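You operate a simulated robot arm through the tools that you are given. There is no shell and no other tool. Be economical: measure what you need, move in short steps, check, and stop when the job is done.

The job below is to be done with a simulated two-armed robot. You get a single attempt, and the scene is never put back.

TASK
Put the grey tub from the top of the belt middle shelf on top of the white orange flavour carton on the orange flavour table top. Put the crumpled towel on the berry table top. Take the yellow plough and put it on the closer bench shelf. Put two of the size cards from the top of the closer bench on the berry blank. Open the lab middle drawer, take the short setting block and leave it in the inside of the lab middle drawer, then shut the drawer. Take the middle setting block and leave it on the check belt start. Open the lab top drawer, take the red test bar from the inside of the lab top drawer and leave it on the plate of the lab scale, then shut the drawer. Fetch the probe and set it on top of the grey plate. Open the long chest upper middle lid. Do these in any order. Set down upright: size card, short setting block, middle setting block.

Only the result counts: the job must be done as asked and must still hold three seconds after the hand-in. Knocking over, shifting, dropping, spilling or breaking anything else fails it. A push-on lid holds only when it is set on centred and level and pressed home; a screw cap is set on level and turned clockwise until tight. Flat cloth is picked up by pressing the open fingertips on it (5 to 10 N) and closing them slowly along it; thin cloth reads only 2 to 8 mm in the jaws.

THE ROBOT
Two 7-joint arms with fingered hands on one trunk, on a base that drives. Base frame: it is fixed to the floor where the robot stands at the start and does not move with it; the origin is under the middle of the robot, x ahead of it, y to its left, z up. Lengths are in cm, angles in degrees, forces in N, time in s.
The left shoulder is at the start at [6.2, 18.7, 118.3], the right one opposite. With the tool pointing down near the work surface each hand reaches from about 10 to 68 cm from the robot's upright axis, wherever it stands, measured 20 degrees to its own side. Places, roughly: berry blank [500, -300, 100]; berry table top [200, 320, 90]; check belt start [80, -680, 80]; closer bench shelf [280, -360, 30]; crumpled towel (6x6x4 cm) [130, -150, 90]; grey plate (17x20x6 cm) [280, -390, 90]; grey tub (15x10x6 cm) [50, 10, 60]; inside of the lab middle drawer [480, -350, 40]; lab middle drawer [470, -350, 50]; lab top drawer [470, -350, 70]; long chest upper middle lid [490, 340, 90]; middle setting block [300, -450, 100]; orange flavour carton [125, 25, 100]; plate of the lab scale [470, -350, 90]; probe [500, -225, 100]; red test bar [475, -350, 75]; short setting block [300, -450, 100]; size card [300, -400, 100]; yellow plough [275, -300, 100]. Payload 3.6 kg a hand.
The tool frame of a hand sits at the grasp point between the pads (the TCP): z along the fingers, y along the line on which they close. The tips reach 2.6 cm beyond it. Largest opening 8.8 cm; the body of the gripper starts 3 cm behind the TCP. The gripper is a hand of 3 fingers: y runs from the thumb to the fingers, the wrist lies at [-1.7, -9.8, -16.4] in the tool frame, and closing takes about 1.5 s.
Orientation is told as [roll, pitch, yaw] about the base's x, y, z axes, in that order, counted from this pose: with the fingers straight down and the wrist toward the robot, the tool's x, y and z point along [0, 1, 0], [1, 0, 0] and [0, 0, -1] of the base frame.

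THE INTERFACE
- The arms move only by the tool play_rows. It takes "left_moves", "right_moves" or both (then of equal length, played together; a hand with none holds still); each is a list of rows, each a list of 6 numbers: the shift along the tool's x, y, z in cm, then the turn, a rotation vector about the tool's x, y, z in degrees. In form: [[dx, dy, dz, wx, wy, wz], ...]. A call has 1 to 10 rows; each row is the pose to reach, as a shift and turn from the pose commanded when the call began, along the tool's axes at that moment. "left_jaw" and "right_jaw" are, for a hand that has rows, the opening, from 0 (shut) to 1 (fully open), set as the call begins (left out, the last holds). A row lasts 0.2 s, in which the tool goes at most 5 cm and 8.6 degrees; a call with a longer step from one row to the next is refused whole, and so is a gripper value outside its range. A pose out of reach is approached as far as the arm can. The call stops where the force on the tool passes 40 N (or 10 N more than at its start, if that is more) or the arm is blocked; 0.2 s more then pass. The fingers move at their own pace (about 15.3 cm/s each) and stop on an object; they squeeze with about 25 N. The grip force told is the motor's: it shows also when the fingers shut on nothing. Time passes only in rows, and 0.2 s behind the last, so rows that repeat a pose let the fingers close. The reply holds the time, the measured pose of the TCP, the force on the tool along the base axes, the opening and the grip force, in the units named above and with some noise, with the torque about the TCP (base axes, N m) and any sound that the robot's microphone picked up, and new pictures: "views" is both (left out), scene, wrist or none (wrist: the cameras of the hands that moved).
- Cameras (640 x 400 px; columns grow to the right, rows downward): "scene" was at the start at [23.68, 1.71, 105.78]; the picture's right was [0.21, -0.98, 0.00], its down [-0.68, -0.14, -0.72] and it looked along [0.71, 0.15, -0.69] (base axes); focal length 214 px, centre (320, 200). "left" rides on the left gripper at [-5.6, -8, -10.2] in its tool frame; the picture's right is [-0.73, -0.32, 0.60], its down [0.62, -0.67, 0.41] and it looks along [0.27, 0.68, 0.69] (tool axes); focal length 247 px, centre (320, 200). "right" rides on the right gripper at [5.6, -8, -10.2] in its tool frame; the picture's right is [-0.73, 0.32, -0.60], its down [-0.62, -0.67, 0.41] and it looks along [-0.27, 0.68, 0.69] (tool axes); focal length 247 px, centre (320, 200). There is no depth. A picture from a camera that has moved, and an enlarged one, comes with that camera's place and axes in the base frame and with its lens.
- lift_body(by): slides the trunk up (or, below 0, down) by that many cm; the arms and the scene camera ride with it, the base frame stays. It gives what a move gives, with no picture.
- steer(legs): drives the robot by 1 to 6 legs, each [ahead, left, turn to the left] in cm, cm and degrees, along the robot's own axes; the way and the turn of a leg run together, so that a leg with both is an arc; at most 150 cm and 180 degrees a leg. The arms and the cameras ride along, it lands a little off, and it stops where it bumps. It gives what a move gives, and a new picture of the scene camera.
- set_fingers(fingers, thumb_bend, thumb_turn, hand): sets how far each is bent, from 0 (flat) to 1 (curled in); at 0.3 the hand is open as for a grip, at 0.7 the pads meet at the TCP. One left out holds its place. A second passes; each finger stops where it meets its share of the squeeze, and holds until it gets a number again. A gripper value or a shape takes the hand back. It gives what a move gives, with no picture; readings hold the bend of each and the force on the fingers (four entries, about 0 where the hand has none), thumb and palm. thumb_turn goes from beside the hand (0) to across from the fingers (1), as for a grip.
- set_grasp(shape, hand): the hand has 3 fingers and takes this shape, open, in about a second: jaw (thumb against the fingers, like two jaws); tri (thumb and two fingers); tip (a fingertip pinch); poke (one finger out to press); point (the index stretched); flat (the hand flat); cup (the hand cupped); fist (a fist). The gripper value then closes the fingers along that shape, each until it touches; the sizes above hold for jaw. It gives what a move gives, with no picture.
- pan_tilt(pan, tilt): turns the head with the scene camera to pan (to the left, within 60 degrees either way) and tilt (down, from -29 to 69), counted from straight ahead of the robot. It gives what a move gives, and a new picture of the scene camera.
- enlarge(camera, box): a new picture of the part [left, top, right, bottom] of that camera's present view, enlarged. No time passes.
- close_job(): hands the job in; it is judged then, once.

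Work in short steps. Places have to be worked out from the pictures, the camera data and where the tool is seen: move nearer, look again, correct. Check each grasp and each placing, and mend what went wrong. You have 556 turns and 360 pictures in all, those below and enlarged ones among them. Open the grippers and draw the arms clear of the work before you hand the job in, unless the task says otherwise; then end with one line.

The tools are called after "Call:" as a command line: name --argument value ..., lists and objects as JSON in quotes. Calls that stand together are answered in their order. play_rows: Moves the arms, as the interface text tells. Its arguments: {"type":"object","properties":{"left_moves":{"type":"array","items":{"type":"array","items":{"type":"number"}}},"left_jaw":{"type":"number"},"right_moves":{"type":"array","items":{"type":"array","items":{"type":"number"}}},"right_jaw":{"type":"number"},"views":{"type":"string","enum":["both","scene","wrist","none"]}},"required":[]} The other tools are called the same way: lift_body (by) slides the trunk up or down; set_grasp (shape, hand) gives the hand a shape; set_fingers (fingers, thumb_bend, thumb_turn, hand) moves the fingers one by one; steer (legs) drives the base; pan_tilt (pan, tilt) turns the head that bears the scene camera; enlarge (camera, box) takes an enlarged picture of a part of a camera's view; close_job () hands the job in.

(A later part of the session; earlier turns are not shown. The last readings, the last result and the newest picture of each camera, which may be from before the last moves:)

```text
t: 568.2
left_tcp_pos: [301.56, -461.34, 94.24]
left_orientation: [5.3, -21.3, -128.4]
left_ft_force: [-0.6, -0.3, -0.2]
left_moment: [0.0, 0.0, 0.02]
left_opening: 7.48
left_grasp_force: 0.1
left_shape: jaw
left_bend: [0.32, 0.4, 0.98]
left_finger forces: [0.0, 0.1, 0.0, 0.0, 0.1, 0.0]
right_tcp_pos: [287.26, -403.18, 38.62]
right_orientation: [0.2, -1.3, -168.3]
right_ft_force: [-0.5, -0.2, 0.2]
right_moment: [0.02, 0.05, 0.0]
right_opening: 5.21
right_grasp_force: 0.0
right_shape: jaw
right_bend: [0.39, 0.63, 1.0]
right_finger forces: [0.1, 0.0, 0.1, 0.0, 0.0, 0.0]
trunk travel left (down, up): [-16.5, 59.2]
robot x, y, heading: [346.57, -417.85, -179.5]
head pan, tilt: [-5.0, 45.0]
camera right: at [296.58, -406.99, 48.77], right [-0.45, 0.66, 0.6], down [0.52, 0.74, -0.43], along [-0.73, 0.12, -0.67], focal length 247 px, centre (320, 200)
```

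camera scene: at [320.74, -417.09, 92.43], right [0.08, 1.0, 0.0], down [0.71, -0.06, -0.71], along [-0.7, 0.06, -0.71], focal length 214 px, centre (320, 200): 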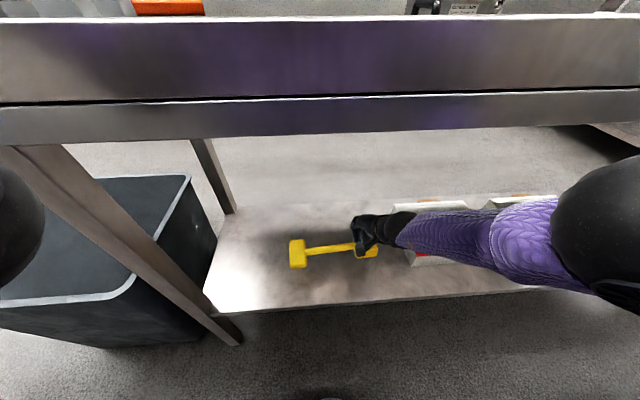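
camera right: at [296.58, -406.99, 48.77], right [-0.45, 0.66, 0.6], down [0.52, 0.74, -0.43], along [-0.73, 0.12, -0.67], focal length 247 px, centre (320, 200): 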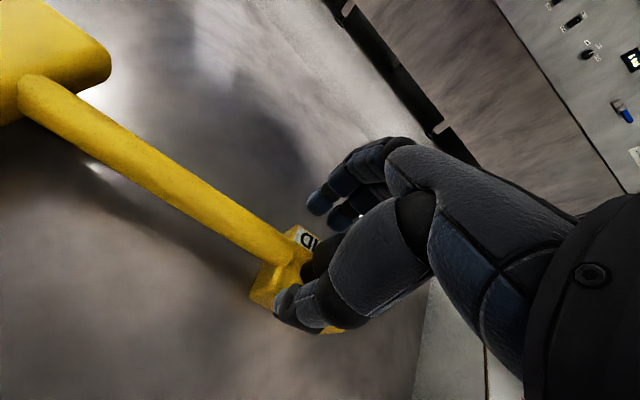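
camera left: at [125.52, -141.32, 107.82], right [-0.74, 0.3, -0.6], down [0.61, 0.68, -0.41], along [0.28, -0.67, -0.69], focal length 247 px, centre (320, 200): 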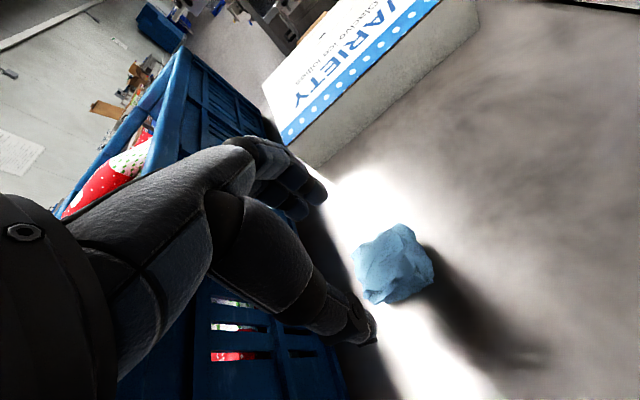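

Released; the plough stands on the shelf. I raise clear of the knob and back out.

Call:
lift_body --by 4.5

Call:
enlarge --camera "right" --box '[0, 0, 640, 400]'

Call:
steer --legs '[[-38, 0, 0]]'

```text
t: 569.1
left_tcp_pos: [301.56, -461.44, 98.87]
left_orientation: [5.3, -21.1, -128.4]
left_ft_force: [-0.8, -0.1, 0.1]
left_moment: [0.0, 0.0, -0.01]
left_opening: 7.47
left_grasp_force: 0.1
left_shape: jaw
left_bend: [0.32, 0.4, 0.98]
left_finger forces: [0.1, 0.0, 0.0, 0.0, 0.1, 0.1]
right_tcp_pos: [286.31, -403.19, 45.45]
right_orientation: [-0.1, -3.7, -168.3]
right_ft_force: [0.5, -0.4, -0.3]
right_moment: [0.02, 0.01, -0.03]
right_opening: 5.24
right_grasp_force: 0.0
right_shape: jaw
right_bend: [0.39, 0.63, 1.0]
right_finger forces: [0.0, 0.0, 0.0, 0.0, 0.0, 0.0]
trunk travel left (down, up): [-21.0, 54.7]
robot x, y, heading: [346.2, -417.46, -179.3]
head pan, tilt: [-5.0, 45.0]
```

```text
1.00 times, centred on (320, 200) of right (not enlarged: the box is as wide or as high as the picture)
camera zoom: at [295.96, -406.97, 55.13], right [-0.42, 0.66, 0.62], down [0.5, 0.74, -0.45], along [-0.76, 0.12, -0.64], focal length 247 px, centre (320, 200)
```

zoom: 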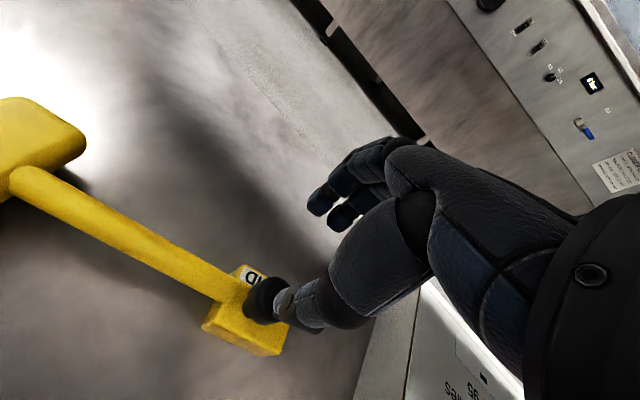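

```text
t: 571.5
left_tcp_pos: [339.78, -460.99, 98.87]
left_orientation: [5.3, -21.2, -128.4]
left_ft_force: [0.3, -0.3, 0.0]
left_moment: [0.02, -0.01, 0.02]
left_opening: 7.47
left_grasp_force: 0.1
left_shape: jaw
left_bend: [0.32, 0.4, 0.98]
left_finger forces: [0.1, 0.0, 0.0, 0.0, 0.0, 0.0]
right_tcp_pos: [324.48, -402.93, 45.53]
right_orientation: [-0.1, -3.8, -168.3]
right_ft_force: [1.1, -0.8, -0.6]
right_moment: [0.0, 0.03, -0.02]
right_opening: 5.22
right_grasp_force: 0.1
right_shape: jaw
right_bend: [0.39, 0.63, 1.0]
right_finger forces: [0.0, 0.0, 0.1, 0.1, 0.0, 0.0]
trunk travel left (down, up): [-21.0, 54.7]
robot x, y, heading: [384.4, -417.17, -179.6]
head pan, tilt: [-5.0, 45.0]
camera scene: at [359.1, -416.74, 92.92], right [0.08, 1.0, 0.0], down [0.7, -0.06, -0.71], along [-0.7, 0.06, -0.71], focal length 214 px, centre (320, 200)
```

scene: 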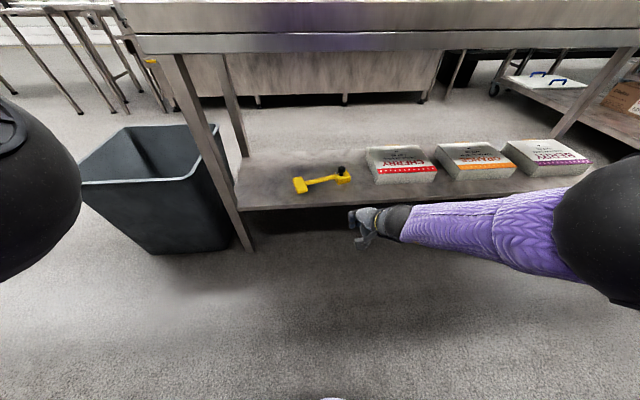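

The yellow plough is placed on the shelf. I raise the trunk and turn to the lab bench, straightening the left hand on the way.

Call:
lift_body --by 36

Call:
play_rows --left_moves '[[0, 0, 0, 6, -1, 6], [0, 0, 0, 12, -2, 12], [0, 0, 0, 18, -3, 18], [-2, -1, 0, 21, -4, 25], [-5, -2, 0, 21, -5, 32], [-8, -2, 0, 21, -5, 40], [-11, -2, 0, 21, -5, 47]]' --right_moves '[[0, 0, -3, 1, 0, 2], [0, 0, -6, 2, 0, 4], [0, 0, -9, 3, 0, 6], [0, 0, -12, 3.7, 0, 8], [0, 0, -15, 3.7, 0, 10], [0, 0, -18, 3.7, 0, 11], [0, 0, -20, 3.7, 0, 11]]' --views "none"

```text
t: 575.0
left_tcp_pos: [339.76, -461.12, 134.76]
left_orientation: [5.3, -21.1, -128.4]
left_ft_force: [-0.6, 0.4, -0.4]
left_moment: [0.0, 0.0, 0.02]
left_opening: 7.45
left_grasp_force: 0.2
left_shape: jaw
left_bend: [0.32, 0.4, 0.98]
left_finger forces: [0.0, 0.1, 0.1, 0.0, 0.1, 0.0]
right_tcp_pos: [320.91, -403.04, 93.24]
right_orientation: [-2.5, -15.1, -167.9]
right_ft_force: [0.2, 0.1, -0.7]
right_moment: [0.0, 0.02, -0.01]
right_opening: 5.25
right_grasp_force: 0.0
right_shape: jaw
right_bend: [0.39, 0.63, 1.0]
right_finger forces: [0.0, 0.0, 0.0, 0.0, 0.0, 0.0]
trunk travel left (down, up): [-57.0, 18.7]
robot x, y, heading: [384.12, -417.53, -179.7]
head pan, tilt: [-5.0, 45.0]
```

```text
t: 576.6
left_tcp_pos: [332.08, -453.23, 133.16]
left_orientation: [6.4, 5.9, -173.2]
left_ft_force: [0.0, 0.1, -0.1]
left_moment: [0.02, -0.02, 0.0]
left_opening: 7.49
left_grasp_force: 0.1
left_shape: jaw
left_bend: [0.32, 0.4, 0.98]
left_finger forces: [0.0, 0.0, 0.0, 0.0, 0.1, 0.1]
right_tcp_pos: [314.21, -406.69, 107.66]
right_orientation: [0.2, -11.5, -179.4]
right_ft_force: [0.6, 0.0, 0.6]
right_moment: [0.03, 0.0, 0.0]
right_opening: 5.28
right_grasp_force: 0.1
right_shape: jaw
right_bend: [0.39, 0.63, 1.0]
right_finger forces: [0.1, 0.0, 0.0, 0.0, 0.0, 0.0]
right hand out of reach, approached as far as the arm can: row 1, 2, 3, 4, 5, 6, 7
trunk travel left (down, up): [-57.0, 18.7]
robot x, y, heading: [384.31, -417.23, -179.6]
head pan, tilt: [-5.0, 45.0]
```

I tidy the right hand, retract both, and then turn to face the lab drawers.

Call:
play_rows --right_moves '[[0, -3, -1, 4, 0, 0], [0, -6, -3, 8, 0, 0], [0, -10, -5, 11.5, 0, 0], [0, -14, -7, 11.5, 0, 0]]' --right_jaw 1 --left_moves '[[0, -2, 0, -2, -2, 0], [0, -4, 0, -4, -4, 0], [0, -6, 0, -6, -6, 0], [0, -8, 0, -6, -6, 0]]' --views "none"

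Call:
steer --legs '[[0, -67, 0], [0, 0, 179]]'

Call:
pan_tilt --pan 0 --tilt 38

```text
t: 577.6
left_tcp_pos: [339.33, -452.29, 133.75]
left_orientation: [0.6, -0.3, -173.4]
left_ft_force: [0.6, -0.1, 0.7]
left_moment: [0.03, -0.03, 0.01]
left_opening: 7.46
left_grasp_force: 0.0
left_shape: jaw
left_bend: [0.32, 0.4, 0.98]
left_finger forces: [0.1, 0.0, 0.0, 0.1, 0.0, 0.0]
left hand out of reach, approached as far as the arm can: row 4
right_tcp_pos: [328.99, -405.72, 112.13]
right_orientation: [0.0, -0.1, -179.8]
right_ft_force: [2.3, -0.7, 0.8]
right_moment: [0.08, 0.11, 0.01]
right_opening: 8.79
right_grasp_force: 0.1
right_shape: jaw
right_bend: [0.3, 0.3, 0.97]
right_finger forces: [0.0, 0.1, 0.0, 0.0, 0.1, 0.0]
right hand out of reach, approached as far as the arm can: row 1
trunk travel left (down, up): [-57.0, 18.7]
robot x, y, heading: [384.31, -417.02, -179.4]
head pan, tilt: [-5.0, 45.0]
```

```text
t: 588.6
left_tcp_pos: [429.57, -314.93, 133.7]
left_orientation: [0.5, -0.2, 4.7]
left_ft_force: [0.3, -0.5, -0.1]
left_moment: [0.0, 0.04, -0.03]
left_opening: 7.47
left_grasp_force: 0.1
left_shape: jaw
left_bend: [0.32, 0.4, 0.98]
left_finger forces: [0.0, 0.1, 0.1, 0.0, 0.0, 0.1]
right_tcp_pos: [437.94, -361.8, 112.2]
right_orientation: [0.2, -0.1, -1.3]
right_ft_force: [-0.3, 0.2, -0.1]
right_moment: [0.01, 0.0, -0.01]
right_opening: 8.8
right_grasp_force: 0.1
right_shape: jaw
right_bend: [0.3, 0.3, 0.97]
right_finger forces: [0.0, 0.0, 0.0, 0.1, 0.0, 0.0]
trunk travel left (down, up): [-57.0, 18.7]
robot x, y, heading: [383.6, -348.31, -1.6]
head pan, tilt: [-5.0, 45.0]
camera scene: at [404.88, -349.88, 131.18], right [-0.11, -0.99, 0.0], down [-0.7, 0.08, -0.71], along [0.7, -0.08, -0.71], focal length 214 px, centre (320, 200)
```

scene: 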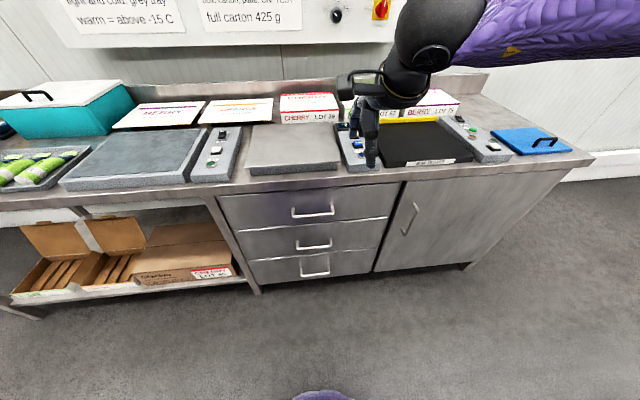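

```text
t: 589.3
left_tcp_pos: [429.48, -314.98, 133.55]
left_orientation: [0.6, -0.3, 4.6]
left_ft_force: [0.0, 1.1, 0.1]
left_moment: [0.03, -0.02, 0.03]
left_opening: 7.46
left_grasp_force: 0.1
left_shape: jaw
left_bend: [0.32, 0.4, 0.98]
left_finger forces: [0.0, 0.0, 0.1, 0.1, 0.1, 0.1]
right_tcp_pos: [437.96, -361.71, 112.18]
right_orientation: [0.1, -0.1, -1.3]
right_ft_force: [0.2, 0.6, 1.3]
right_moment: [0.02, 0.04, 0.0]
right_opening: 8.79
right_grasp_force: 0.0
right_shape: jaw
right_bend: [0.3, 0.3, 0.97]
right_finger forces: [0.0, 0.0, 0.0, 0.1, 0.1, 0.1]
trunk travel left (down, up): [-57.0, 18.7]
robot x, y, heading: [383.45, -348.41, -1.6]
head pan, tilt: [0.0, 38.0]
camera scene: at [405.43, -349.19, 132.2], right [-0.03, -1.0, 0.0], down [-0.62, 0.02, -0.79], along [0.79, -0.02, -0.62], focal length 214 px, centre (320, 200)
```

scene: 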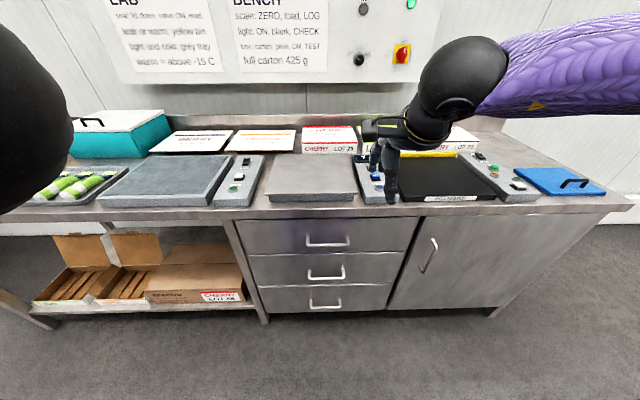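

The lab scale is the centre plate, the flat BERRY blank lies back left, and the three drawers are below. To pull handles I need the right hand pointing forward: I pull back and rotate it.

Call:
play_rows --right_moves '[[0, -3, 2, -8, 0, 0], [0, -6, 4, -16, 0, 0], [0, -9, 6, -24, 0, 0], [0, -11, 8, -32, 0, 0], [0, -12, 10, -40, 0, 0], [0, -12, 12, -48, 0, 0], [0, -12, 14, -56, 0, 0], [0, -12, 16, -64, 0, 0], [0, -12, 18, -72, 0, 0], [0, -12, 20, -80, 0, 0]]' --views "scene"

```text
t: 591.5
left_tcp_pos: [429.65, -314.95, 133.7]
left_orientation: [0.4, -0.2, 4.5]
left_ft_force: [-1.0, 0.1, 0.3]
left_moment: [0.03, -0.01, 0.02]
left_opening: 7.49
left_grasp_force: 0.0
left_shape: jaw
left_bend: [0.32, 0.4, 0.98]
left_finger forces: [0.0, 0.0, 0.0, 0.1, 0.0, 0.0]
right_tcp_pos: [430.75, -345.35, 120.02]
right_orientation: [4.3, -68.6, -10.4]
right_ft_force: [-0.3, 0.7, 0.7]
right_moment: [0.01, 0.0, -0.02]
right_opening: 8.81
right_grasp_force: 0.1
right_shape: jaw
right_bend: [0.3, 0.3, 0.98]
right_finger forces: [0.1, 0.1, 0.0, 0.1, 0.0, 0.0]
right hand out of reach, approached as far as the arm can: row 3, 4, 5, 6, 7, 8, 9, 10
trunk travel left (down, up): [-57.0, 18.7]
robot x, y, heading: [383.55, -348.13, -1.8]
head pan, tilt: [0.0, 38.0]
camera scene: at [405.44, -349.17, 132.2], right [-0.03, -1.0, 0.0], down [-0.62, 0.02, -0.79], along [0.79, -0.02, -0.62], focal length 214 px, centre (320, 200)
```

scene: 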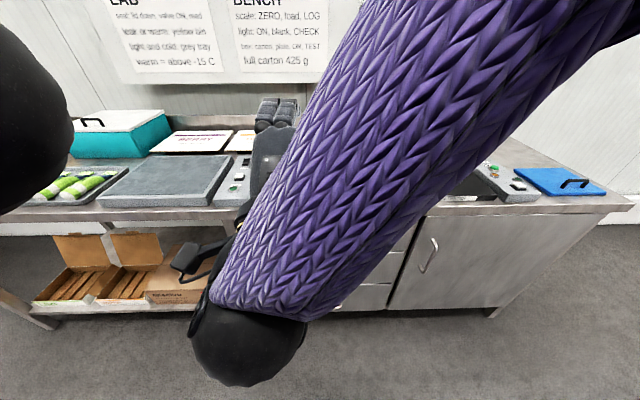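

The hand is nearly horizontal. I lower the trunk so it comes to drawer height.

Call:
lift_body --by -24

Call:
play_rows --right_moves '[[3, 0, 0, -3, -1, 3], [6, -4, 0, -6, -2, 6], [7, -8, 0, -9, -3, 9], [7, -13, 0, -11, -4, 10], [7, -18, 0, -11, -4, 10], [7, -22, 0, -11, -4, 10]]' --views "scene"

```text
t: 594.0
left_tcp_pos: [432.02, -314.92, 105.62]
left_orientation: [1.0, 4.9, 4.7]
left_ft_force: [0.4, 0.4, 0.9]
left_moment: [0.01, -0.01, -0.02]
left_opening: 7.46
left_grasp_force: 0.1
left_shape: jaw
left_bend: [0.32, 0.4, 0.98]
left_finger forces: [0.1, 0.0, 0.0, 0.0, 0.1, 0.1]
right_tcp_pos: [431.84, -345.31, 91.72]
right_orientation: [2.5, -62.9, -8.7]
right_ft_force: [-0.3, -0.6, -1.3]
right_moment: [-0.01, 0.02, -0.02]
right_opening: 8.81
right_grasp_force: 0.0
right_shape: jaw
right_bend: [0.3, 0.3, 0.98]
right_finger forces: [0.1, 0.1, 0.1, 0.0, 0.0, 0.0]
trunk travel left (down, up): [-33.0, 42.7]
robot x, y, heading: [382.95, -348.8, -1.3]
head pan, tilt: [0.0, 38.0]
```

```text
t: 595.4
left_tcp_pos: [432.07, -314.95, 105.54]
left_orientation: [1.1, 4.8, 4.7]
left_ft_force: [-0.7, 0.4, 0.4]
left_moment: [-0.01, -0.01, 0.01]
left_opening: 7.47
left_grasp_force: 0.1
left_shape: jaw
left_bend: [0.32, 0.4, 0.98]
left_finger forces: [0.1, 0.0, 0.0, 0.1, 0.0, 0.0]
right_tcp_pos: [433.85, -347.48, 86.21]
right_orientation: [21.7, -62.0, -38.4]
right_ft_force: [0.2, -0.1, -0.2]
right_moment: [-0.01, 0.0, -0.02]
right_opening: 8.79
right_grasp_force: 0.0
right_shape: jaw
right_bend: [0.3, 0.3, 0.98]
right_finger forces: [0.0, 0.0, 0.0, 0.0, 0.0, 0.0]
right hand out of reach, approached as far as the arm can: row 1, 2, 3, 4, 5, 6
trunk travel left (down, up): [-33.0, 42.7]
robot x, y, heading: [383.11, -348.44, -1.6]
head pan, tilt: [0.0, 38.0]
camera scene: at [407.46, -349.25, 107.02], right [-0.03, -1.0, 0.0], down [-0.62, 0.02, -0.79], along [0.79, -0.02, -0.62], focal length 214 px, centre (320, 200)
```

scene: 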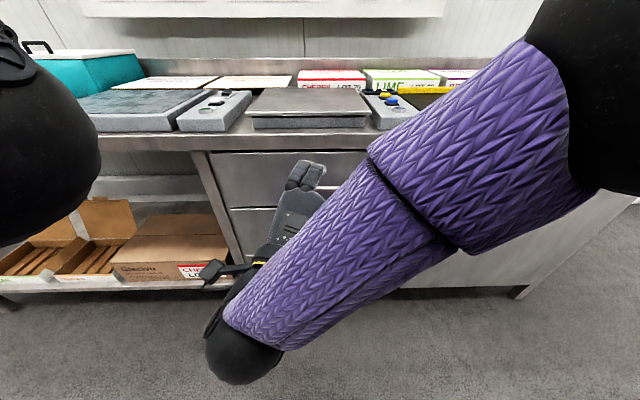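

The arm is cramped there. A 40° downward tilt, further to the right, is enough to clear the top handle; I reorient to that.

Call:
play_rows --right_moves '[[-4, 1.9, -0.1, 4.2, 1.5, -3.3], [-8, 3.7, -0.2, 8.4, 3, -6.6], [-12, 5.6, -0.3, 12.6, 4.5, -9.8], [-16, 7.4, -0.4, 16.8, 6, -13.1], [-20, 9.3, -0.5, 21, 7.4, -16.4], [-23.5, 11.1, -0.6, 25.1, 8.8, -19.6]]' --views "scene"

```text
t: 596.8
left_tcp_pos: [432.06, -315.0, 105.52]
left_orientation: [1.2, 4.8, 4.7]
left_ft_force: [-0.1, 0.4, -0.2]
left_moment: [-0.01, -0.01, 0.06]
left_opening: 7.48
left_grasp_force: 0.2
left_shape: jaw
left_bend: [0.32, 0.4, 0.98]
left_finger forces: [0.1, 0.0, 0.0, 0.0, 0.0, 0.0]
right_tcp_pos: [429.6, -360.74, 98.78]
right_orientation: [-0.4, -39.5, -1.4]
right_ft_force: [0.0, 0.0, 0.9]
right_moment: [-0.01, 0.0, -0.03]
right_opening: 8.78
right_grasp_force: 0.0
right_shape: jaw
right_bend: [0.3, 0.3, 0.98]
right_finger forces: [0.0, 0.1, 0.1, 0.1, 0.0, 0.0]
right hand out of reach, approached as far as the arm can: row 1, 2, 3, 4, 5, 6
trunk travel left (down, up): [-33.0, 42.7]
robot x, y, heading: [383.31, -348.56, -1.4]
head pan, tilt: [0.0, 38.0]
camera scene: at [407.45, -349.29, 107.03], right [-0.03, -1.0, 0.0], down [-0.62, 0.02, -0.79], along [0.79, -0.02, -0.62], focal length 214 px, centre (320, 200)
```

scene: 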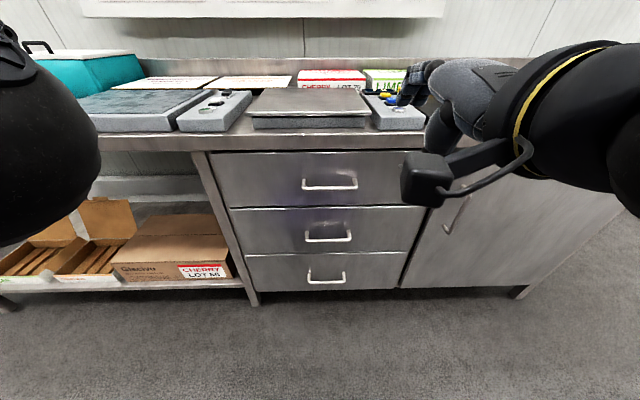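

Now handles triangulate: top z≈73, middle (458.5,-353.4,49.5), drawer fronts at x≈461.5. I lower the trunk and bring the hand to the middle handle's height, standing clear.

Call:
lift_body --by -13

Call:
play_rows --right_moves '[[0, -1, 3, -3, 0, 0], [0, -3, 6, -6, 0, 0], [0, -5, 9, -9, 0, 0], [0, -8, 11, -10, 0, 0]]' --right_jaw 0.35 --views "none"

```text
t: 598.4
left_tcp_pos: [434.71, -314.91, 87.71]
left_orientation: [1.9, 11.3, 4.7]
left_ft_force: [0.2, 0.2, -0.2]
left_moment: [-0.01, -0.01, 0.01]
left_opening: 7.47
left_grasp_force: 0.1
left_shape: jaw
left_bend: [0.32, 0.4, 0.98]
left_finger forces: [0.1, 0.0, 0.1, 0.0, 0.1, 0.0]
right_tcp_pos: [429.83, -360.8, 85.66]
right_orientation: [0.0, -40.1, 0.0]
right_ft_force: [-0.5, 0.3, 0.1]
right_moment: [-0.01, -0.01, 0.03]
right_opening: 8.77
right_grasp_force: 0.1
right_shape: jaw
right_bend: [0.3, 0.3, 0.98]
right_finger forces: [0.0, 0.1, 0.0, 0.0, 0.1, 0.0]
trunk travel left (down, up): [-20.0, 55.7]
robot x, y, heading: [383.15, -348.24, -1.5]
head pan, tilt: [0.0, 38.0]
```

```text
t: 599.4
left_tcp_pos: [434.78, -314.91, 87.65]
left_orientation: [2.0, 11.3, 4.8]
left_ft_force: [-0.1, -0.3, 0.4]
left_moment: [0.05, 0.03, 0.05]
left_opening: 7.45
left_grasp_force: 0.1
left_shape: jaw
left_bend: [0.32, 0.4, 0.98]
left_finger forces: [0.0, 0.0, 0.0, 0.0, 0.0, 0.0]
right_tcp_pos: [431.3, -353.64, 79.64]
right_orientation: [-0.2, -49.1, -0.5]
right_ft_force: [0.1, -0.5, -0.1]
right_moment: [-0.01, 0.01, 0.0]
right_opening: 3.1
right_grasp_force: 0.2
right_shape: jaw
right_bend: [0.49, 0.72, 1.0]
right_finger forces: [0.0, 0.0, 0.1, 0.0, 0.0, 0.1]
right hand out of reach, approached as far as the arm can: row 1, 2, 3, 4
trunk travel left (down, up): [-20.0, 55.7]
robot x, y, heading: [382.78, -348.52, -1.6]
head pan, tilt: [0.0, 38.0]
```

I extend forward and down to a less cramped spot.

Call:
play_rows --right_moves '[[-1.5, -2, 3.8, 0, 0, 0], [-3, -4, 7.6, 0, 0, 0], [-4.5, -6, 11.4, 0, 0, 0], [-6, -8, 15.2, 1, 0, 0], [-7.5, -10.5, 18.7, 2, 0, 0], [-8.4, -12.1, 22, 3, 0, 0]]' --views "scene"

```text
t: 600.8
left_tcp_pos: [434.83, -314.9, 87.71]
left_orientation: [1.9, 11.4, 4.8]
left_ft_force: [0.1, -0.3, 0.2]
left_moment: [-0.03, -0.02, 0.02]
left_opening: 7.49
left_grasp_force: 0.0
left_shape: jaw
left_bend: [0.32, 0.4, 0.98]
left_finger forces: [0.0, 0.1, 0.1, 0.0, 0.0, 0.1]
right_tcp_pos: [437.63, -348.78, 72.47]
right_orientation: [-0.8, -45.7, -2.5]
right_ft_force: [0.0, 0.6, -0.3]
right_moment: [0.01, 0.0, 0.0]
right_opening: 3.11
right_grasp_force: 0.0
right_shape: jaw
right_bend: [0.5, 0.72, 1.0]
right_finger forces: [0.0, 0.0, 0.1, 0.0, 0.0, 0.0]
right hand out of reach, approached as far as the arm can: row 1, 2, 3, 4, 5, 6
trunk travel left (down, up): [-20.0, 55.7]
robot x, y, heading: [383.3, -348.77, -1.9]
head pan, tilt: [0.0, 38.0]
camera scene: at [409.71, -349.3, 92.86], right [-0.03, -1.0, 0.0], down [-0.62, 0.02, -0.79], along [0.79, -0.02, -0.62], focal length 214 px, centre (320, 200)
```

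scene: 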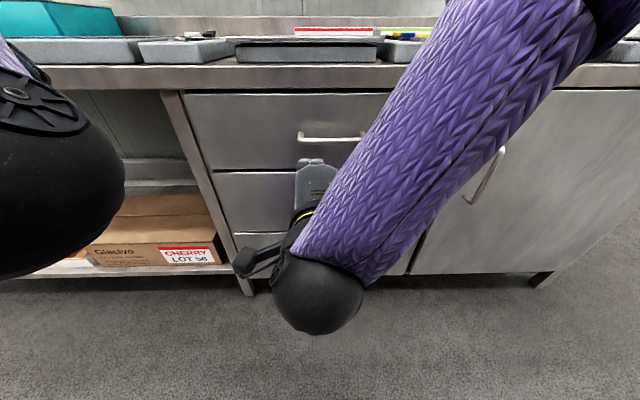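

A gentler tilt of about -22° should suffice and suits the arm better. I move right and reduce the tilt.

Call:
play_rows --right_moves '[[-3, 0.9, -0.9, 5.5, 0, 0], [-6, 1.8, -1.8, 11, 0, 0], [-10, 2.7, -2.6, 16.5, 0, 0], [-14, 3.6, -3.5, 22, 0, -1]]' --views "scene"

```text
t: 601.8
left_tcp_pos: [434.68, -314.88, 87.67]
left_orientation: [2.0, 11.3, 4.9]
left_ft_force: [-0.9, -0.1, 1.0]
left_moment: [-0.01, 0.02, -0.01]
left_opening: 7.47
left_grasp_force: 0.0
left_shape: jaw
left_bend: [0.32, 0.4, 0.98]
left_finger forces: [0.1, 0.0, 0.1, 0.0, 0.1, 0.0]
right_tcp_pos: [436.27, -362.61, 78.31]
right_orientation: [-1.2, -23.8, -1.7]
right_ft_force: [0.8, 0.2, -0.2]
right_moment: [0.01, -0.01, 0.03]
right_opening: 3.12
right_grasp_force: 0.0
right_shape: jaw
right_bend: [0.5, 0.72, 1.0]
right_finger forces: [0.0, 0.0, 0.0, 0.0, 0.1, 0.0]
trunk travel left (down, up): [-20.0, 55.7]
robot x, y, heading: [383.5, -348.6, -1.6]
head pan, tilt: [0.0, 38.0]
camera scene: at [409.73, -349.33, 92.85], right [-0.03, -1.0, 0.0], down [-0.62, 0.02, -0.79], along [0.79, -0.02, -0.62], focal length 214 px, centre (320, 200)
```

scene: 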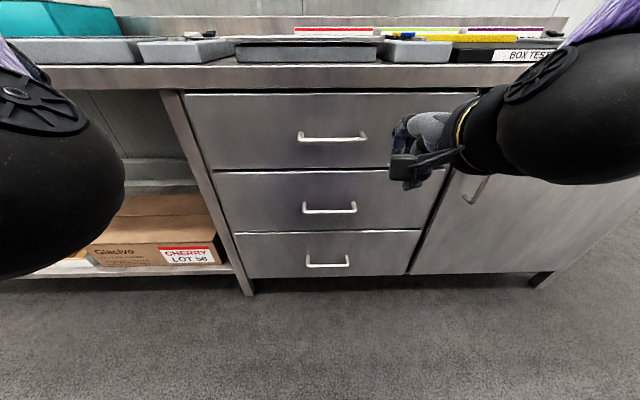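

That pose works. I lower the hand straight down to just above the middle handle's height.

Call:
play_rows --right_moves '[[0, -1.9, 4.4, 0, 0, 0], [0, -3.9, 8.8, 0, 0, 0], [0, -5.8, 13.2, 0, 0, 0], [0, -7.8, 17.6, 0, 0, 0], [0, -9.7, 22, 0, 0, 0]]' --views "none"

```text
t: 603.0
left_tcp_pos: [434.72, -314.9, 87.5]
left_orientation: [1.9, 11.4, 4.8]
left_ft_force: [-0.1, -0.7, 0.2]
left_moment: [0.02, 0.01, 0.0]
left_opening: 7.48
left_grasp_force: 0.1
left_shape: jaw
left_bend: [0.32, 0.4, 0.98]
left_finger forces: [0.0, 0.1, 0.1, 0.0, 0.0, 0.0]
right_tcp_pos: [439.04, -355.8, 58.06]
right_orientation: [-3.0, -21.3, -3.7]
right_ft_force: [-0.2, 0.2, 0.3]
right_moment: [0.01, -0.05, 0.0]
right_opening: 3.11
right_grasp_force: 0.1
right_shape: jaw
right_bend: [0.5, 0.72, 1.0]
right_finger forces: [0.0, 0.0, 0.0, 0.0, 0.0, 0.0]
right hand out of reach, approached as far as the arm can: row 1, 2, 3, 4, 5
trunk travel left (down, up): [-20.0, 55.7]
robot x, y, heading: [383.32, -348.27, -1.5]
head pan, tilt: [0.0, 38.0]
```

I raise the left hand clear of the bench edge, then drive in and look with the wrist camera.

Call:
play_rows --left_moves '[[0, 0, -4, 0, 0, 0], [0, 0, -8, 0, 0, 0], [0, -1, -12, 0, 0, 0], [0, -3, -16, 0, 0, 0], [0, -5, -20, 0, 0, 0]]' --views "none"

Call:
steer --legs '[[14, 2.8, 1.5]]'

Call:
enlarge --camera "right" --box '[0, 0, 640, 400]'

```text
t: 604.1
left_tcp_pos: [435.37, -312.36, 108.72]
left_orientation: [1.9, 11.3, 4.9]
left_ft_force: [-0.8, 0.7, 1.4]
left_moment: [0.01, -0.01, 0.02]
left_opening: 7.45
left_grasp_force: 0.0
left_shape: jaw
left_bend: [0.32, 0.4, 0.98]
left_finger forces: [0.0, 0.0, 0.1, 0.1, 0.0, 0.0]
left hand out of reach, approached as far as the arm can: row 1, 2, 3, 4, 5
right_tcp_pos: [438.95, -355.85, 58.4]
right_orientation: [-3.1, -21.4, -3.7]
right_ft_force: [-0.4, 0.6, -0.7]
right_moment: [-0.02, -0.02, 0.03]
right_opening: 3.12
right_grasp_force: 0.0
right_shape: jaw
right_bend: [0.5, 0.72, 1.0]
right_finger forces: [0.0, 0.1, 0.1, 0.0, 0.1, 0.1]
trunk travel left (down, up): [-20.0, 55.7]
robot x, y, heading: [383.49, -348.28, -1.5]
head pan, tilt: [0.0, 38.0]
```

```text
t: 605.5
left_tcp_pos: [448.46, -308.37, 108.62]
left_orientation: [2.0, 11.2, 6.4]
left_ft_force: [-0.1, 0.0, -0.8]
left_moment: [0.0, 0.0, 0.0]
left_opening: 7.46
left_grasp_force: 0.0
left_shape: jaw
left_bend: [0.32, 0.4, 0.98]
left_finger forces: [0.1, 0.0, 0.1, 0.0, 0.1, 0.1]
right_tcp_pos: [453.14, -351.75, 58.23]
right_orientation: [-3.1, -21.4, -2.1]
right_ft_force: [-5.1, 0.3, 0.2]
right_moment: [0.01, -0.14, 0.04]
right_opening: 3.03
right_grasp_force: 0.0
right_shape: jaw
right_bend: [0.51, 0.72, 1.0]
right_finger forces: [5.3, 0.0, 0.1, 0.0, 0.1, 0.1]
trunk travel left (down, up): [-20.0, 55.7]
robot x, y, heading: [397.05, -346.05, -0.2]
head pan, tilt: [0.0, 38.0]
camera scene: at [423.88, -346.03, 92.85], right [0.0, -1.0, 0.0], down [-0.62, 0.0, -0.79], along [0.79, 0.0, -0.62], focal length 214 px, centre (320, 200)
```

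scene: 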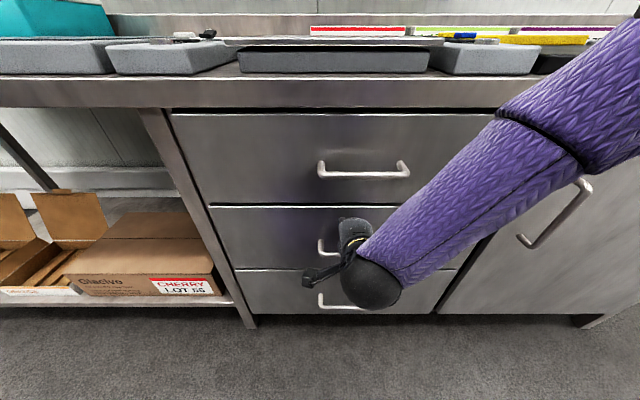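

```text
1.00 times, centred on (320, 200) of right (not enlarged: the box is as wide or as high as the picture)
camera zoom: at [442.46, -345.1, 64.47], right [0.04, -0.7, 0.71], down [-0.51, -0.63, -0.59], along [0.86, -0.34, -0.38], focal length 247 px, centre (320, 200)
```

zoom: 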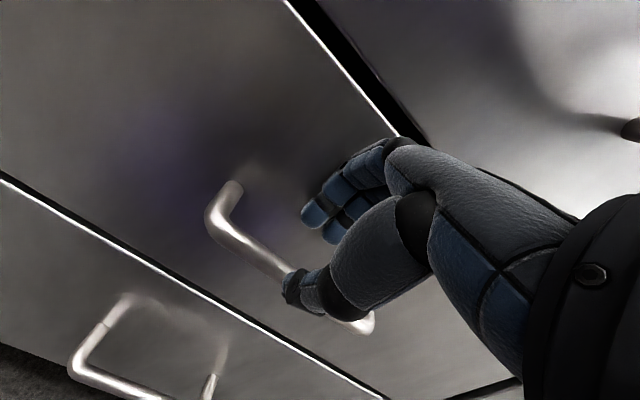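

The finger knuckles touch the drawer front before the pads can get behind the bar. I'll use straightened fingers as a hook instead: back off, flatten the fingers, and check.

Call:
steer --legs '[[-6, 0, 0]]'

Call:
set_fingers --hand "right" --fingers 0.08 --thumb_bend 0.1 --thumb_turn 0.3

Call:
enlarge --camera "right" --box '[0, 0, 640, 400]'

```text
t: 606.5
left_tcp_pos: [442.43, -308.46, 108.69]
left_orientation: [1.9, 11.2, 6.3]
left_ft_force: [1.0, -0.1, -0.2]
left_moment: [0.0, -0.03, -0.04]
left_opening: 7.47
left_grasp_force: 0.1
left_shape: jaw
left_bend: [0.32, 0.4, 0.98]
left_finger forces: [0.0, 0.1, 0.0, 0.0, 0.0, 0.1]
right_tcp_pos: [447.14, -351.68, 58.33]
right_orientation: [-3.0, -21.3, -2.2]
right_ft_force: [0.4, 0.1, 0.3]
right_moment: [0.03, 0.02, 0.03]
right_opening: 3.08
right_grasp_force: 0.0
right_shape: jaw
right_bend: [0.5, 0.72, 1.0]
right_finger forces: [0.0, 0.0, 0.1, 0.0, 0.0, 0.0]
trunk travel left (down, up): [-20.0, 55.7]
robot x, y, heading: [391.39, -346.09, 0.0]
head pan, tilt: [0.0, 38.0]
camera scene: at [417.84, -346.04, 92.87], right [0.0, -1.0, 0.0], down [-0.62, 0.0, -0.79], along [0.79, 0.0, -0.62], focal length 214 px, centre (320, 200)
```

scene: 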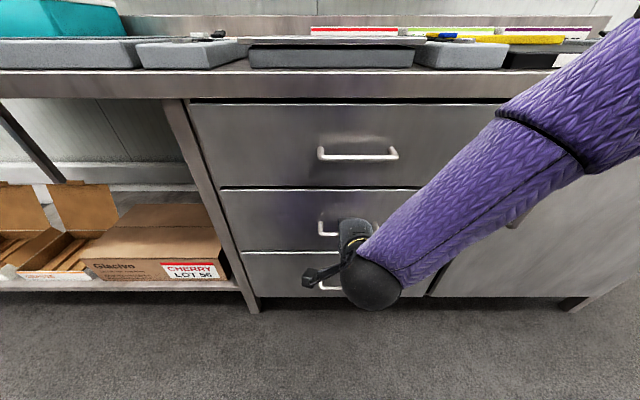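

```text
t: 607.5
left_tcp_pos: [442.43, -308.36, 108.64]
left_orientation: [2.0, 11.3, 6.5]
left_ft_force: [0.4, 0.2, -0.5]
left_moment: [0.0, -0.02, -0.01]
left_opening: 7.46
left_grasp_force: 0.0
left_shape: jaw
left_bend: [0.32, 0.4, 0.98]
left_finger forces: [0.0, 0.0, 0.1, 0.1, 0.0, 0.0]
right_tcp_pos: [447.25, -351.77, 58.2]
right_orientation: [-2.9, -21.3, -2.2]
right_ft_force: [0.1, 1.5, -0.5]
right_moment: [0.02, -0.02, -0.01]
right_opening: 13.82
right_grasp_force: 0.1
right_shape: fingers
right_bend: [0.08, 0.1, 0.29]
right_finger forces: [0.1, 0.0, 0.1, 0.1, 0.0, 0.0]
trunk travel left (down, up): [-20.0, 55.7]
robot x, y, heading: [391.04, -345.95, 0.1]
head pan, tilt: [0.0, 38.0]
```

```text
1.00 times, centred on (320, 200) of right (not enlarged: the box is as wide or as high as the picture)
camera zoom: at [436.5, -345.12, 64.45], right [0.04, -0.7, 0.71], down [-0.51, -0.63, -0.59], along [0.86, -0.34, -0.38], focal length 247 px, centre (320, 200)
```

zoom: 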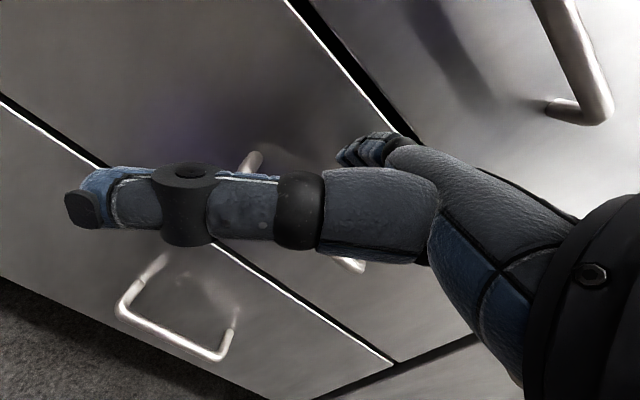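

With the fingers at the normal open bend, the tips can drop behind the bar as a hook. I reopen the jaw, drive in until just short of the front, and then lower.

Call:
set_grasp --hand "right" --shape "jaw"

Call:
steer --legs '[[5, 0, 0]]'

Call:
enlarge --camera "right" --box '[0, 0, 640, 400]'

```text
t: 608.4
left_tcp_pos: [442.57, -308.43, 108.71]
left_orientation: [1.9, 11.2, 6.4]
left_ft_force: [-0.2, 0.2, -0.6]
left_moment: [0.01, 0.04, 0.01]
left_opening: 7.47
left_grasp_force: 0.0
left_shape: jaw
left_bend: [0.32, 0.4, 0.98]
left_finger forces: [0.0, 0.0, 0.0, 0.0, 0.0, 0.0]
right_tcp_pos: [447.34, -351.76, 58.19]
right_orientation: [-3.1, -21.3, -2.2]
right_ft_force: [0.1, 0.1, -0.3]
right_moment: [-0.03, 0.0, -0.01]
right_opening: 8.8
right_grasp_force: 0.0
right_shape: jaw
right_bend: [0.3, 0.3, 0.97]
right_finger forces: [0.0, 0.0, 0.0, 0.0, 0.0, 0.0]
trunk travel left (down, up): [-20.0, 55.7]
robot x, y, heading: [391.57, -346.09, -0.4]
head pan, tilt: [0.0, 38.0]
```

```text
t: 609.3
left_tcp_pos: [447.42, -308.39, 108.8]
left_orientation: [2.0, 11.1, 6.3]
left_ft_force: [0.0, -0.3, -0.5]
left_moment: [0.0, 0.01, 0.01]
left_opening: 7.49
left_grasp_force: 0.1
left_shape: jaw
left_bend: [0.32, 0.4, 0.98]
left_finger forces: [0.0, 0.1, 0.1, 0.1, 0.1, 0.0]
right_tcp_pos: [452.11, -351.68, 58.29]
right_orientation: [-3.0, -21.3, -2.2]
right_ft_force: [-12.7, -0.3, 2.1]
right_moment: [0.05, -0.11, 0.09]
right_opening: 8.42
right_grasp_force: 0.2
right_shape: jaw
right_bend: [0.35, 0.3, 0.97]
right_finger forces: [12.7, 0.0, 0.0, 0.0, 0.0, 0.0]
trunk travel left (down, up): [-20.0, 55.7]
robot x, y, heading: [396.25, -346.14, -0.0]
head pan, tilt: [0.0, 38.0]
camera scene: at [422.81, -346.07, 92.87], right [0.0, -1.0, 0.0], down [-0.62, 0.0, -0.79], along [0.79, 0.0, -0.62], focal length 214 px, centre (320, 200)
```

scene: 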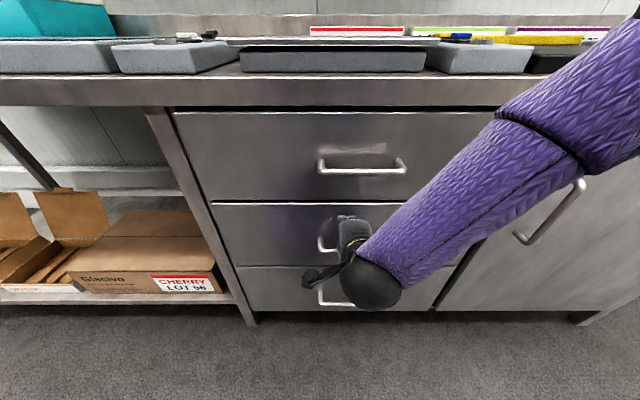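

```text
1.00 times, centred on (320, 200) of right (not enlarged: the box is as wide or as high as the picture)
camera zoom: at [441.3, -345.11, 64.48], right [0.04, -0.7, 0.71], down [-0.51, -0.63, -0.59], along [0.86, -0.34, -0.38], focal length 247 px, centre (320, 200)
```

zoom: 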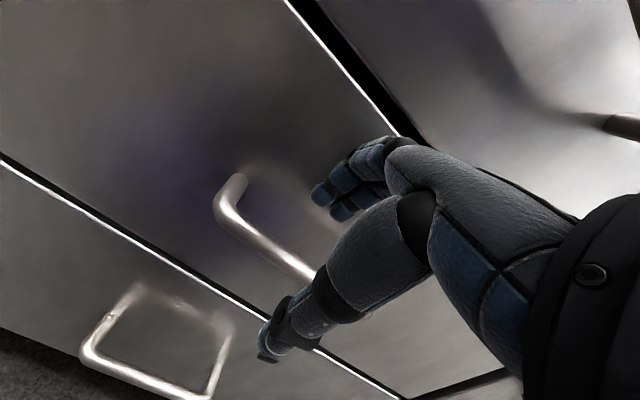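

The fingertips touch the drawer front just above the bar. I back off slightly and lower so they slide down behind it.

Call:
steer --legs '[[-0.8, 0, 0]]'

Call:
lift_body --by -4.5

Call:
enlarge --camera "right" --box '[160, 100, 480, 300]'

```text
t: 610.0
left_tcp_pos: [446.65, -308.54, 108.76]
left_orientation: [2.0, 11.3, 6.4]
left_ft_force: [-0.1, -0.1, 0.4]
left_moment: [-0.01, -0.05, 0.01]
left_opening: 7.44
left_grasp_force: 0.0
left_shape: jaw
left_bend: [0.32, 0.4, 0.98]
left_finger forces: [0.0, 0.0, 0.0, 0.0, 0.1, 0.0]
right_tcp_pos: [451.26, -351.81, 58.31]
right_orientation: [-3.1, -21.2, -2.2]
right_ft_force: [-0.5, 0.0, -0.2]
right_moment: [0.01, 0.01, 0.01]
right_opening: 8.81
right_grasp_force: 0.1
right_shape: jaw
right_bend: [0.3, 0.3, 0.97]
right_finger forces: [0.1, 0.1, 0.0, 0.0, 0.0, 0.0]
trunk travel left (down, up): [-20.0, 55.7]
robot x, y, heading: [395.82, -345.95, -0.2]
head pan, tilt: [0.0, 38.0]
camera scene: at [422.07, -346.06, 92.85], right [0.0, -1.0, 0.0], down [-0.62, 0.0, -0.79], along [0.79, 0.0, -0.62], focal length 214 px, centre (320, 200)
```

scene: 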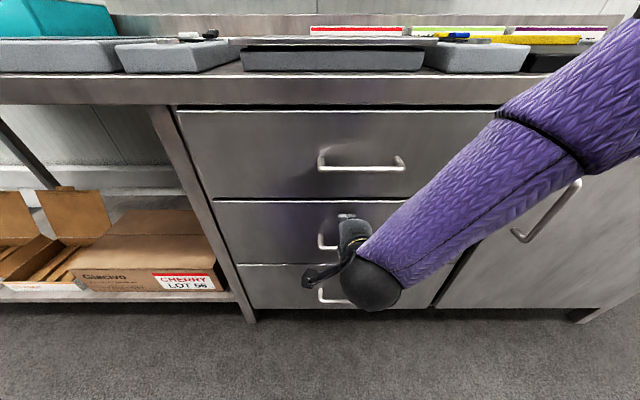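

```text
t: 610.9
left_tcp_pos: [448.55, -308.27, 102.29]
left_orientation: [2.2, 13.8, 6.4]
left_ft_force: [-0.3, -0.4, -0.5]
left_moment: [-0.01, -0.01, 0.01]
left_opening: 7.47
left_grasp_force: 0.0
left_shape: jaw
left_bend: [0.32, 0.4, 0.98]
left_finger forces: [0.0, 0.0, 0.1, 0.0, 0.1, 0.1]
right_tcp_pos: [451.28, -351.77, 53.78]
right_orientation: [-3.1, -21.2, -2.2]
right_ft_force: [0.0, -0.9, 1.0]
right_moment: [-0.01, 0.01, -0.01]
right_opening: 8.77
right_grasp_force: 0.1
right_shape: jaw
right_bend: [0.3, 0.3, 0.97]
right_finger forces: [0.0, 0.0, 0.0, 0.0, 0.0, 0.1]
trunk travel left (down, up): [-15.5, 60.2]
robot x, y, heading: [395.8, -346.32, -0.2]
head pan, tilt: [0.0, 38.0]
```

```text
2.00 times, centred on (320, 200) of right
camera zoom: at [440.63, -345.0, 60.06], right [0.04, -0.7, 0.71], down [-0.51, -0.62, -0.59], along [0.86, -0.34, -0.38], focal length 494 px, centre (320, 200)
```

zoom: 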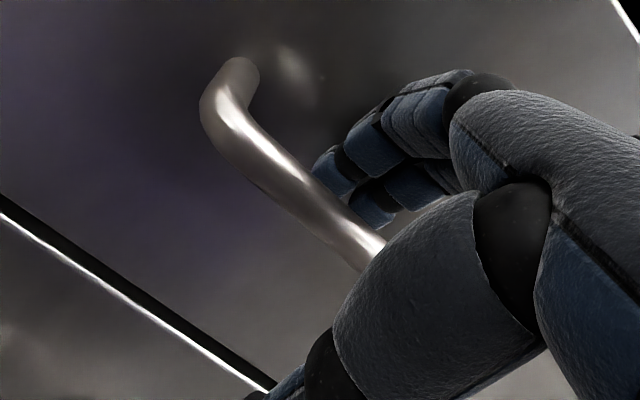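

The fingertips are starting to go behind the bar. I lower 2.5 cm more and then check the hook by pulling back a little.

Call:
lift_body --by -2.5

Call:
steer --legs '[[-4, 0, 0]]'

Call:
enlarge --camera "right" --box '[160, 100, 480, 300]'

```text
t: 611.6
left_tcp_pos: [449.32, -308.18, 98.86]
left_orientation: [2.5, 15.2, 6.5]
left_ft_force: [-1.0, 0.1, 0.0]
left_moment: [0.01, -0.01, -0.01]
left_opening: 7.48
left_grasp_force: 0.0
left_shape: jaw
left_bend: [0.32, 0.4, 0.98]
left_finger forces: [0.0, 0.0, 0.1, 0.1, 0.0, 0.0]
right_tcp_pos: [451.43, -351.63, 51.19]
right_orientation: [-3.2, -21.0, -2.4]
right_ft_force: [-0.2, -0.4, -0.1]
right_moment: [0.01, -0.05, 0.0]
right_opening: 8.79
right_grasp_force: 0.2
right_shape: jaw
right_bend: [0.3, 0.3, 0.97]
right_finger forces: [0.2, 0.0, 0.0, 0.1, 0.1, 0.1]
trunk travel left (down, up): [-13.0, 62.7]
robot x, y, heading: [395.53, -346.18, -0.1]
head pan, tilt: [0.0, 38.0]
```

```text
t: 612.5
left_tcp_pos: [445.37, -308.18, 98.95]
left_orientation: [2.5, 15.2, 6.4]
left_ft_force: [-0.5, 0.6, 0.4]
left_moment: [0.0, -0.01, 0.0]
left_opening: 7.48
left_grasp_force: 0.0
left_shape: jaw
left_bend: [0.32, 0.4, 0.98]
left_finger forces: [0.1, 0.0, 0.0, 0.1, 0.0, 0.0]
right_tcp_pos: [447.24, -351.57, 51.18]
right_orientation: [-3.2, -21.0, -2.3]
right_ft_force: [-0.3, -0.4, -0.7]
right_moment: [0.0, -0.01, -0.01]
right_opening: 8.77
right_grasp_force: 0.1
right_shape: jaw
right_bend: [0.3, 0.3, 0.97]
right_finger forces: [0.0, 0.0, 0.1, 0.0, 0.0, 0.0]
trunk travel left (down, up): [-13.0, 62.7]
robot x, y, heading: [391.51, -345.99, 0.0]
head pan, tilt: [0.0, 38.0]
camera scene: at [419.45, -346.06, 85.16], right [0.0, -1.0, 0.0], down [-0.62, 0.0, -0.79], along [0.79, 0.0, -0.62], focal length 214 px, centre (320, 200)
```

scene: 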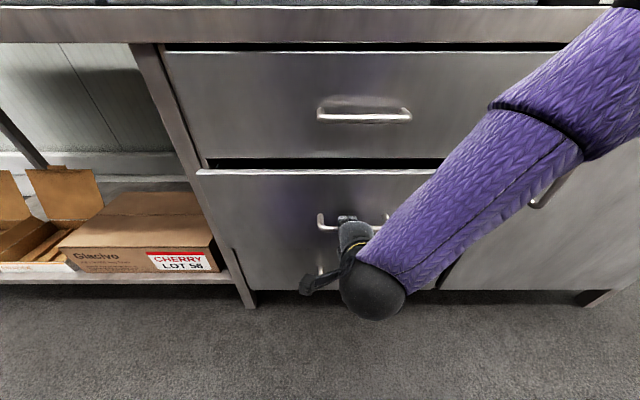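

```text
2.00 times, centred on (320, 200) of right
camera zoom: at [436.58, -344.93, 57.56], right [0.04, -0.7, 0.71], down [-0.51, -0.62, -0.59], along [0.86, -0.34, -0.38], focal length 494 px, centre (320, 200)
```

zoom: 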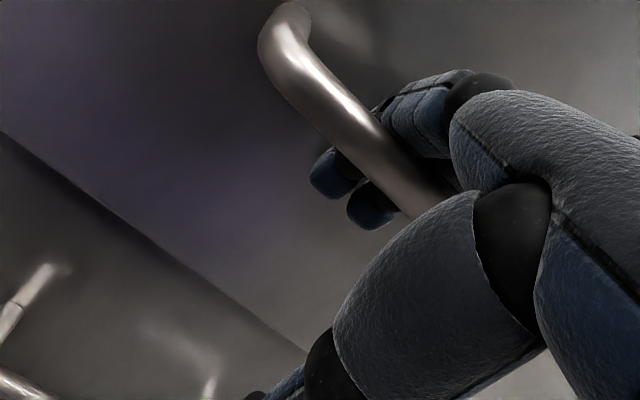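

The drawer is opening. I pull it out another 24 cm.

Call:
steer --legs '[[-24, 0, 0]]'

```text
t: 614.2
left_tcp_pos: [421.89, -308.38, 98.76]
left_orientation: [2.5, 15.2, 6.2]
left_ft_force: [-0.3, -0.5, 0.4]
left_moment: [-0.02, 0.0, -0.05]
left_opening: 7.47
left_grasp_force: 0.1
left_shape: jaw
left_bend: [0.32, 0.4, 0.98]
left_finger forces: [0.1, 0.1, 0.0, 0.0, 0.0, 0.0]
right_tcp_pos: [423.63, -351.74, 51.26]
right_orientation: [-3.2, -20.9, -2.6]
right_ft_force: [-1.6, 0.2, 0.3]
right_moment: [-0.01, 0.0, 0.0]
right_opening: 8.78
right_grasp_force: 0.2
right_shape: jaw
right_bend: [0.3, 0.3, 0.97]
right_finger forces: [0.7, 0.1, 0.0, 0.1, 0.0, 0.0]
trunk travel left (down, up): [-13.0, 62.7]
robot x, y, heading: [367.78, -346.17, -0.1]
head pan, tilt: [0.0, 38.0]
camera scene: at [395.8, -346.06, 85.15], right [-0.01, -1.0, 0.0], down [-0.62, 0.0, -0.79], along [0.79, 0.0, -0.62], focal length 214 px, centre (320, 200)
```

scene: 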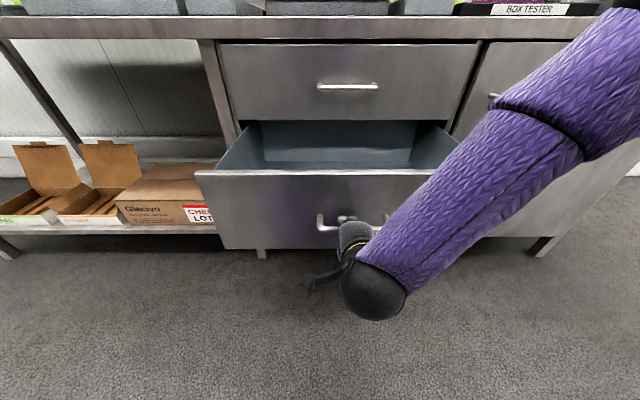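

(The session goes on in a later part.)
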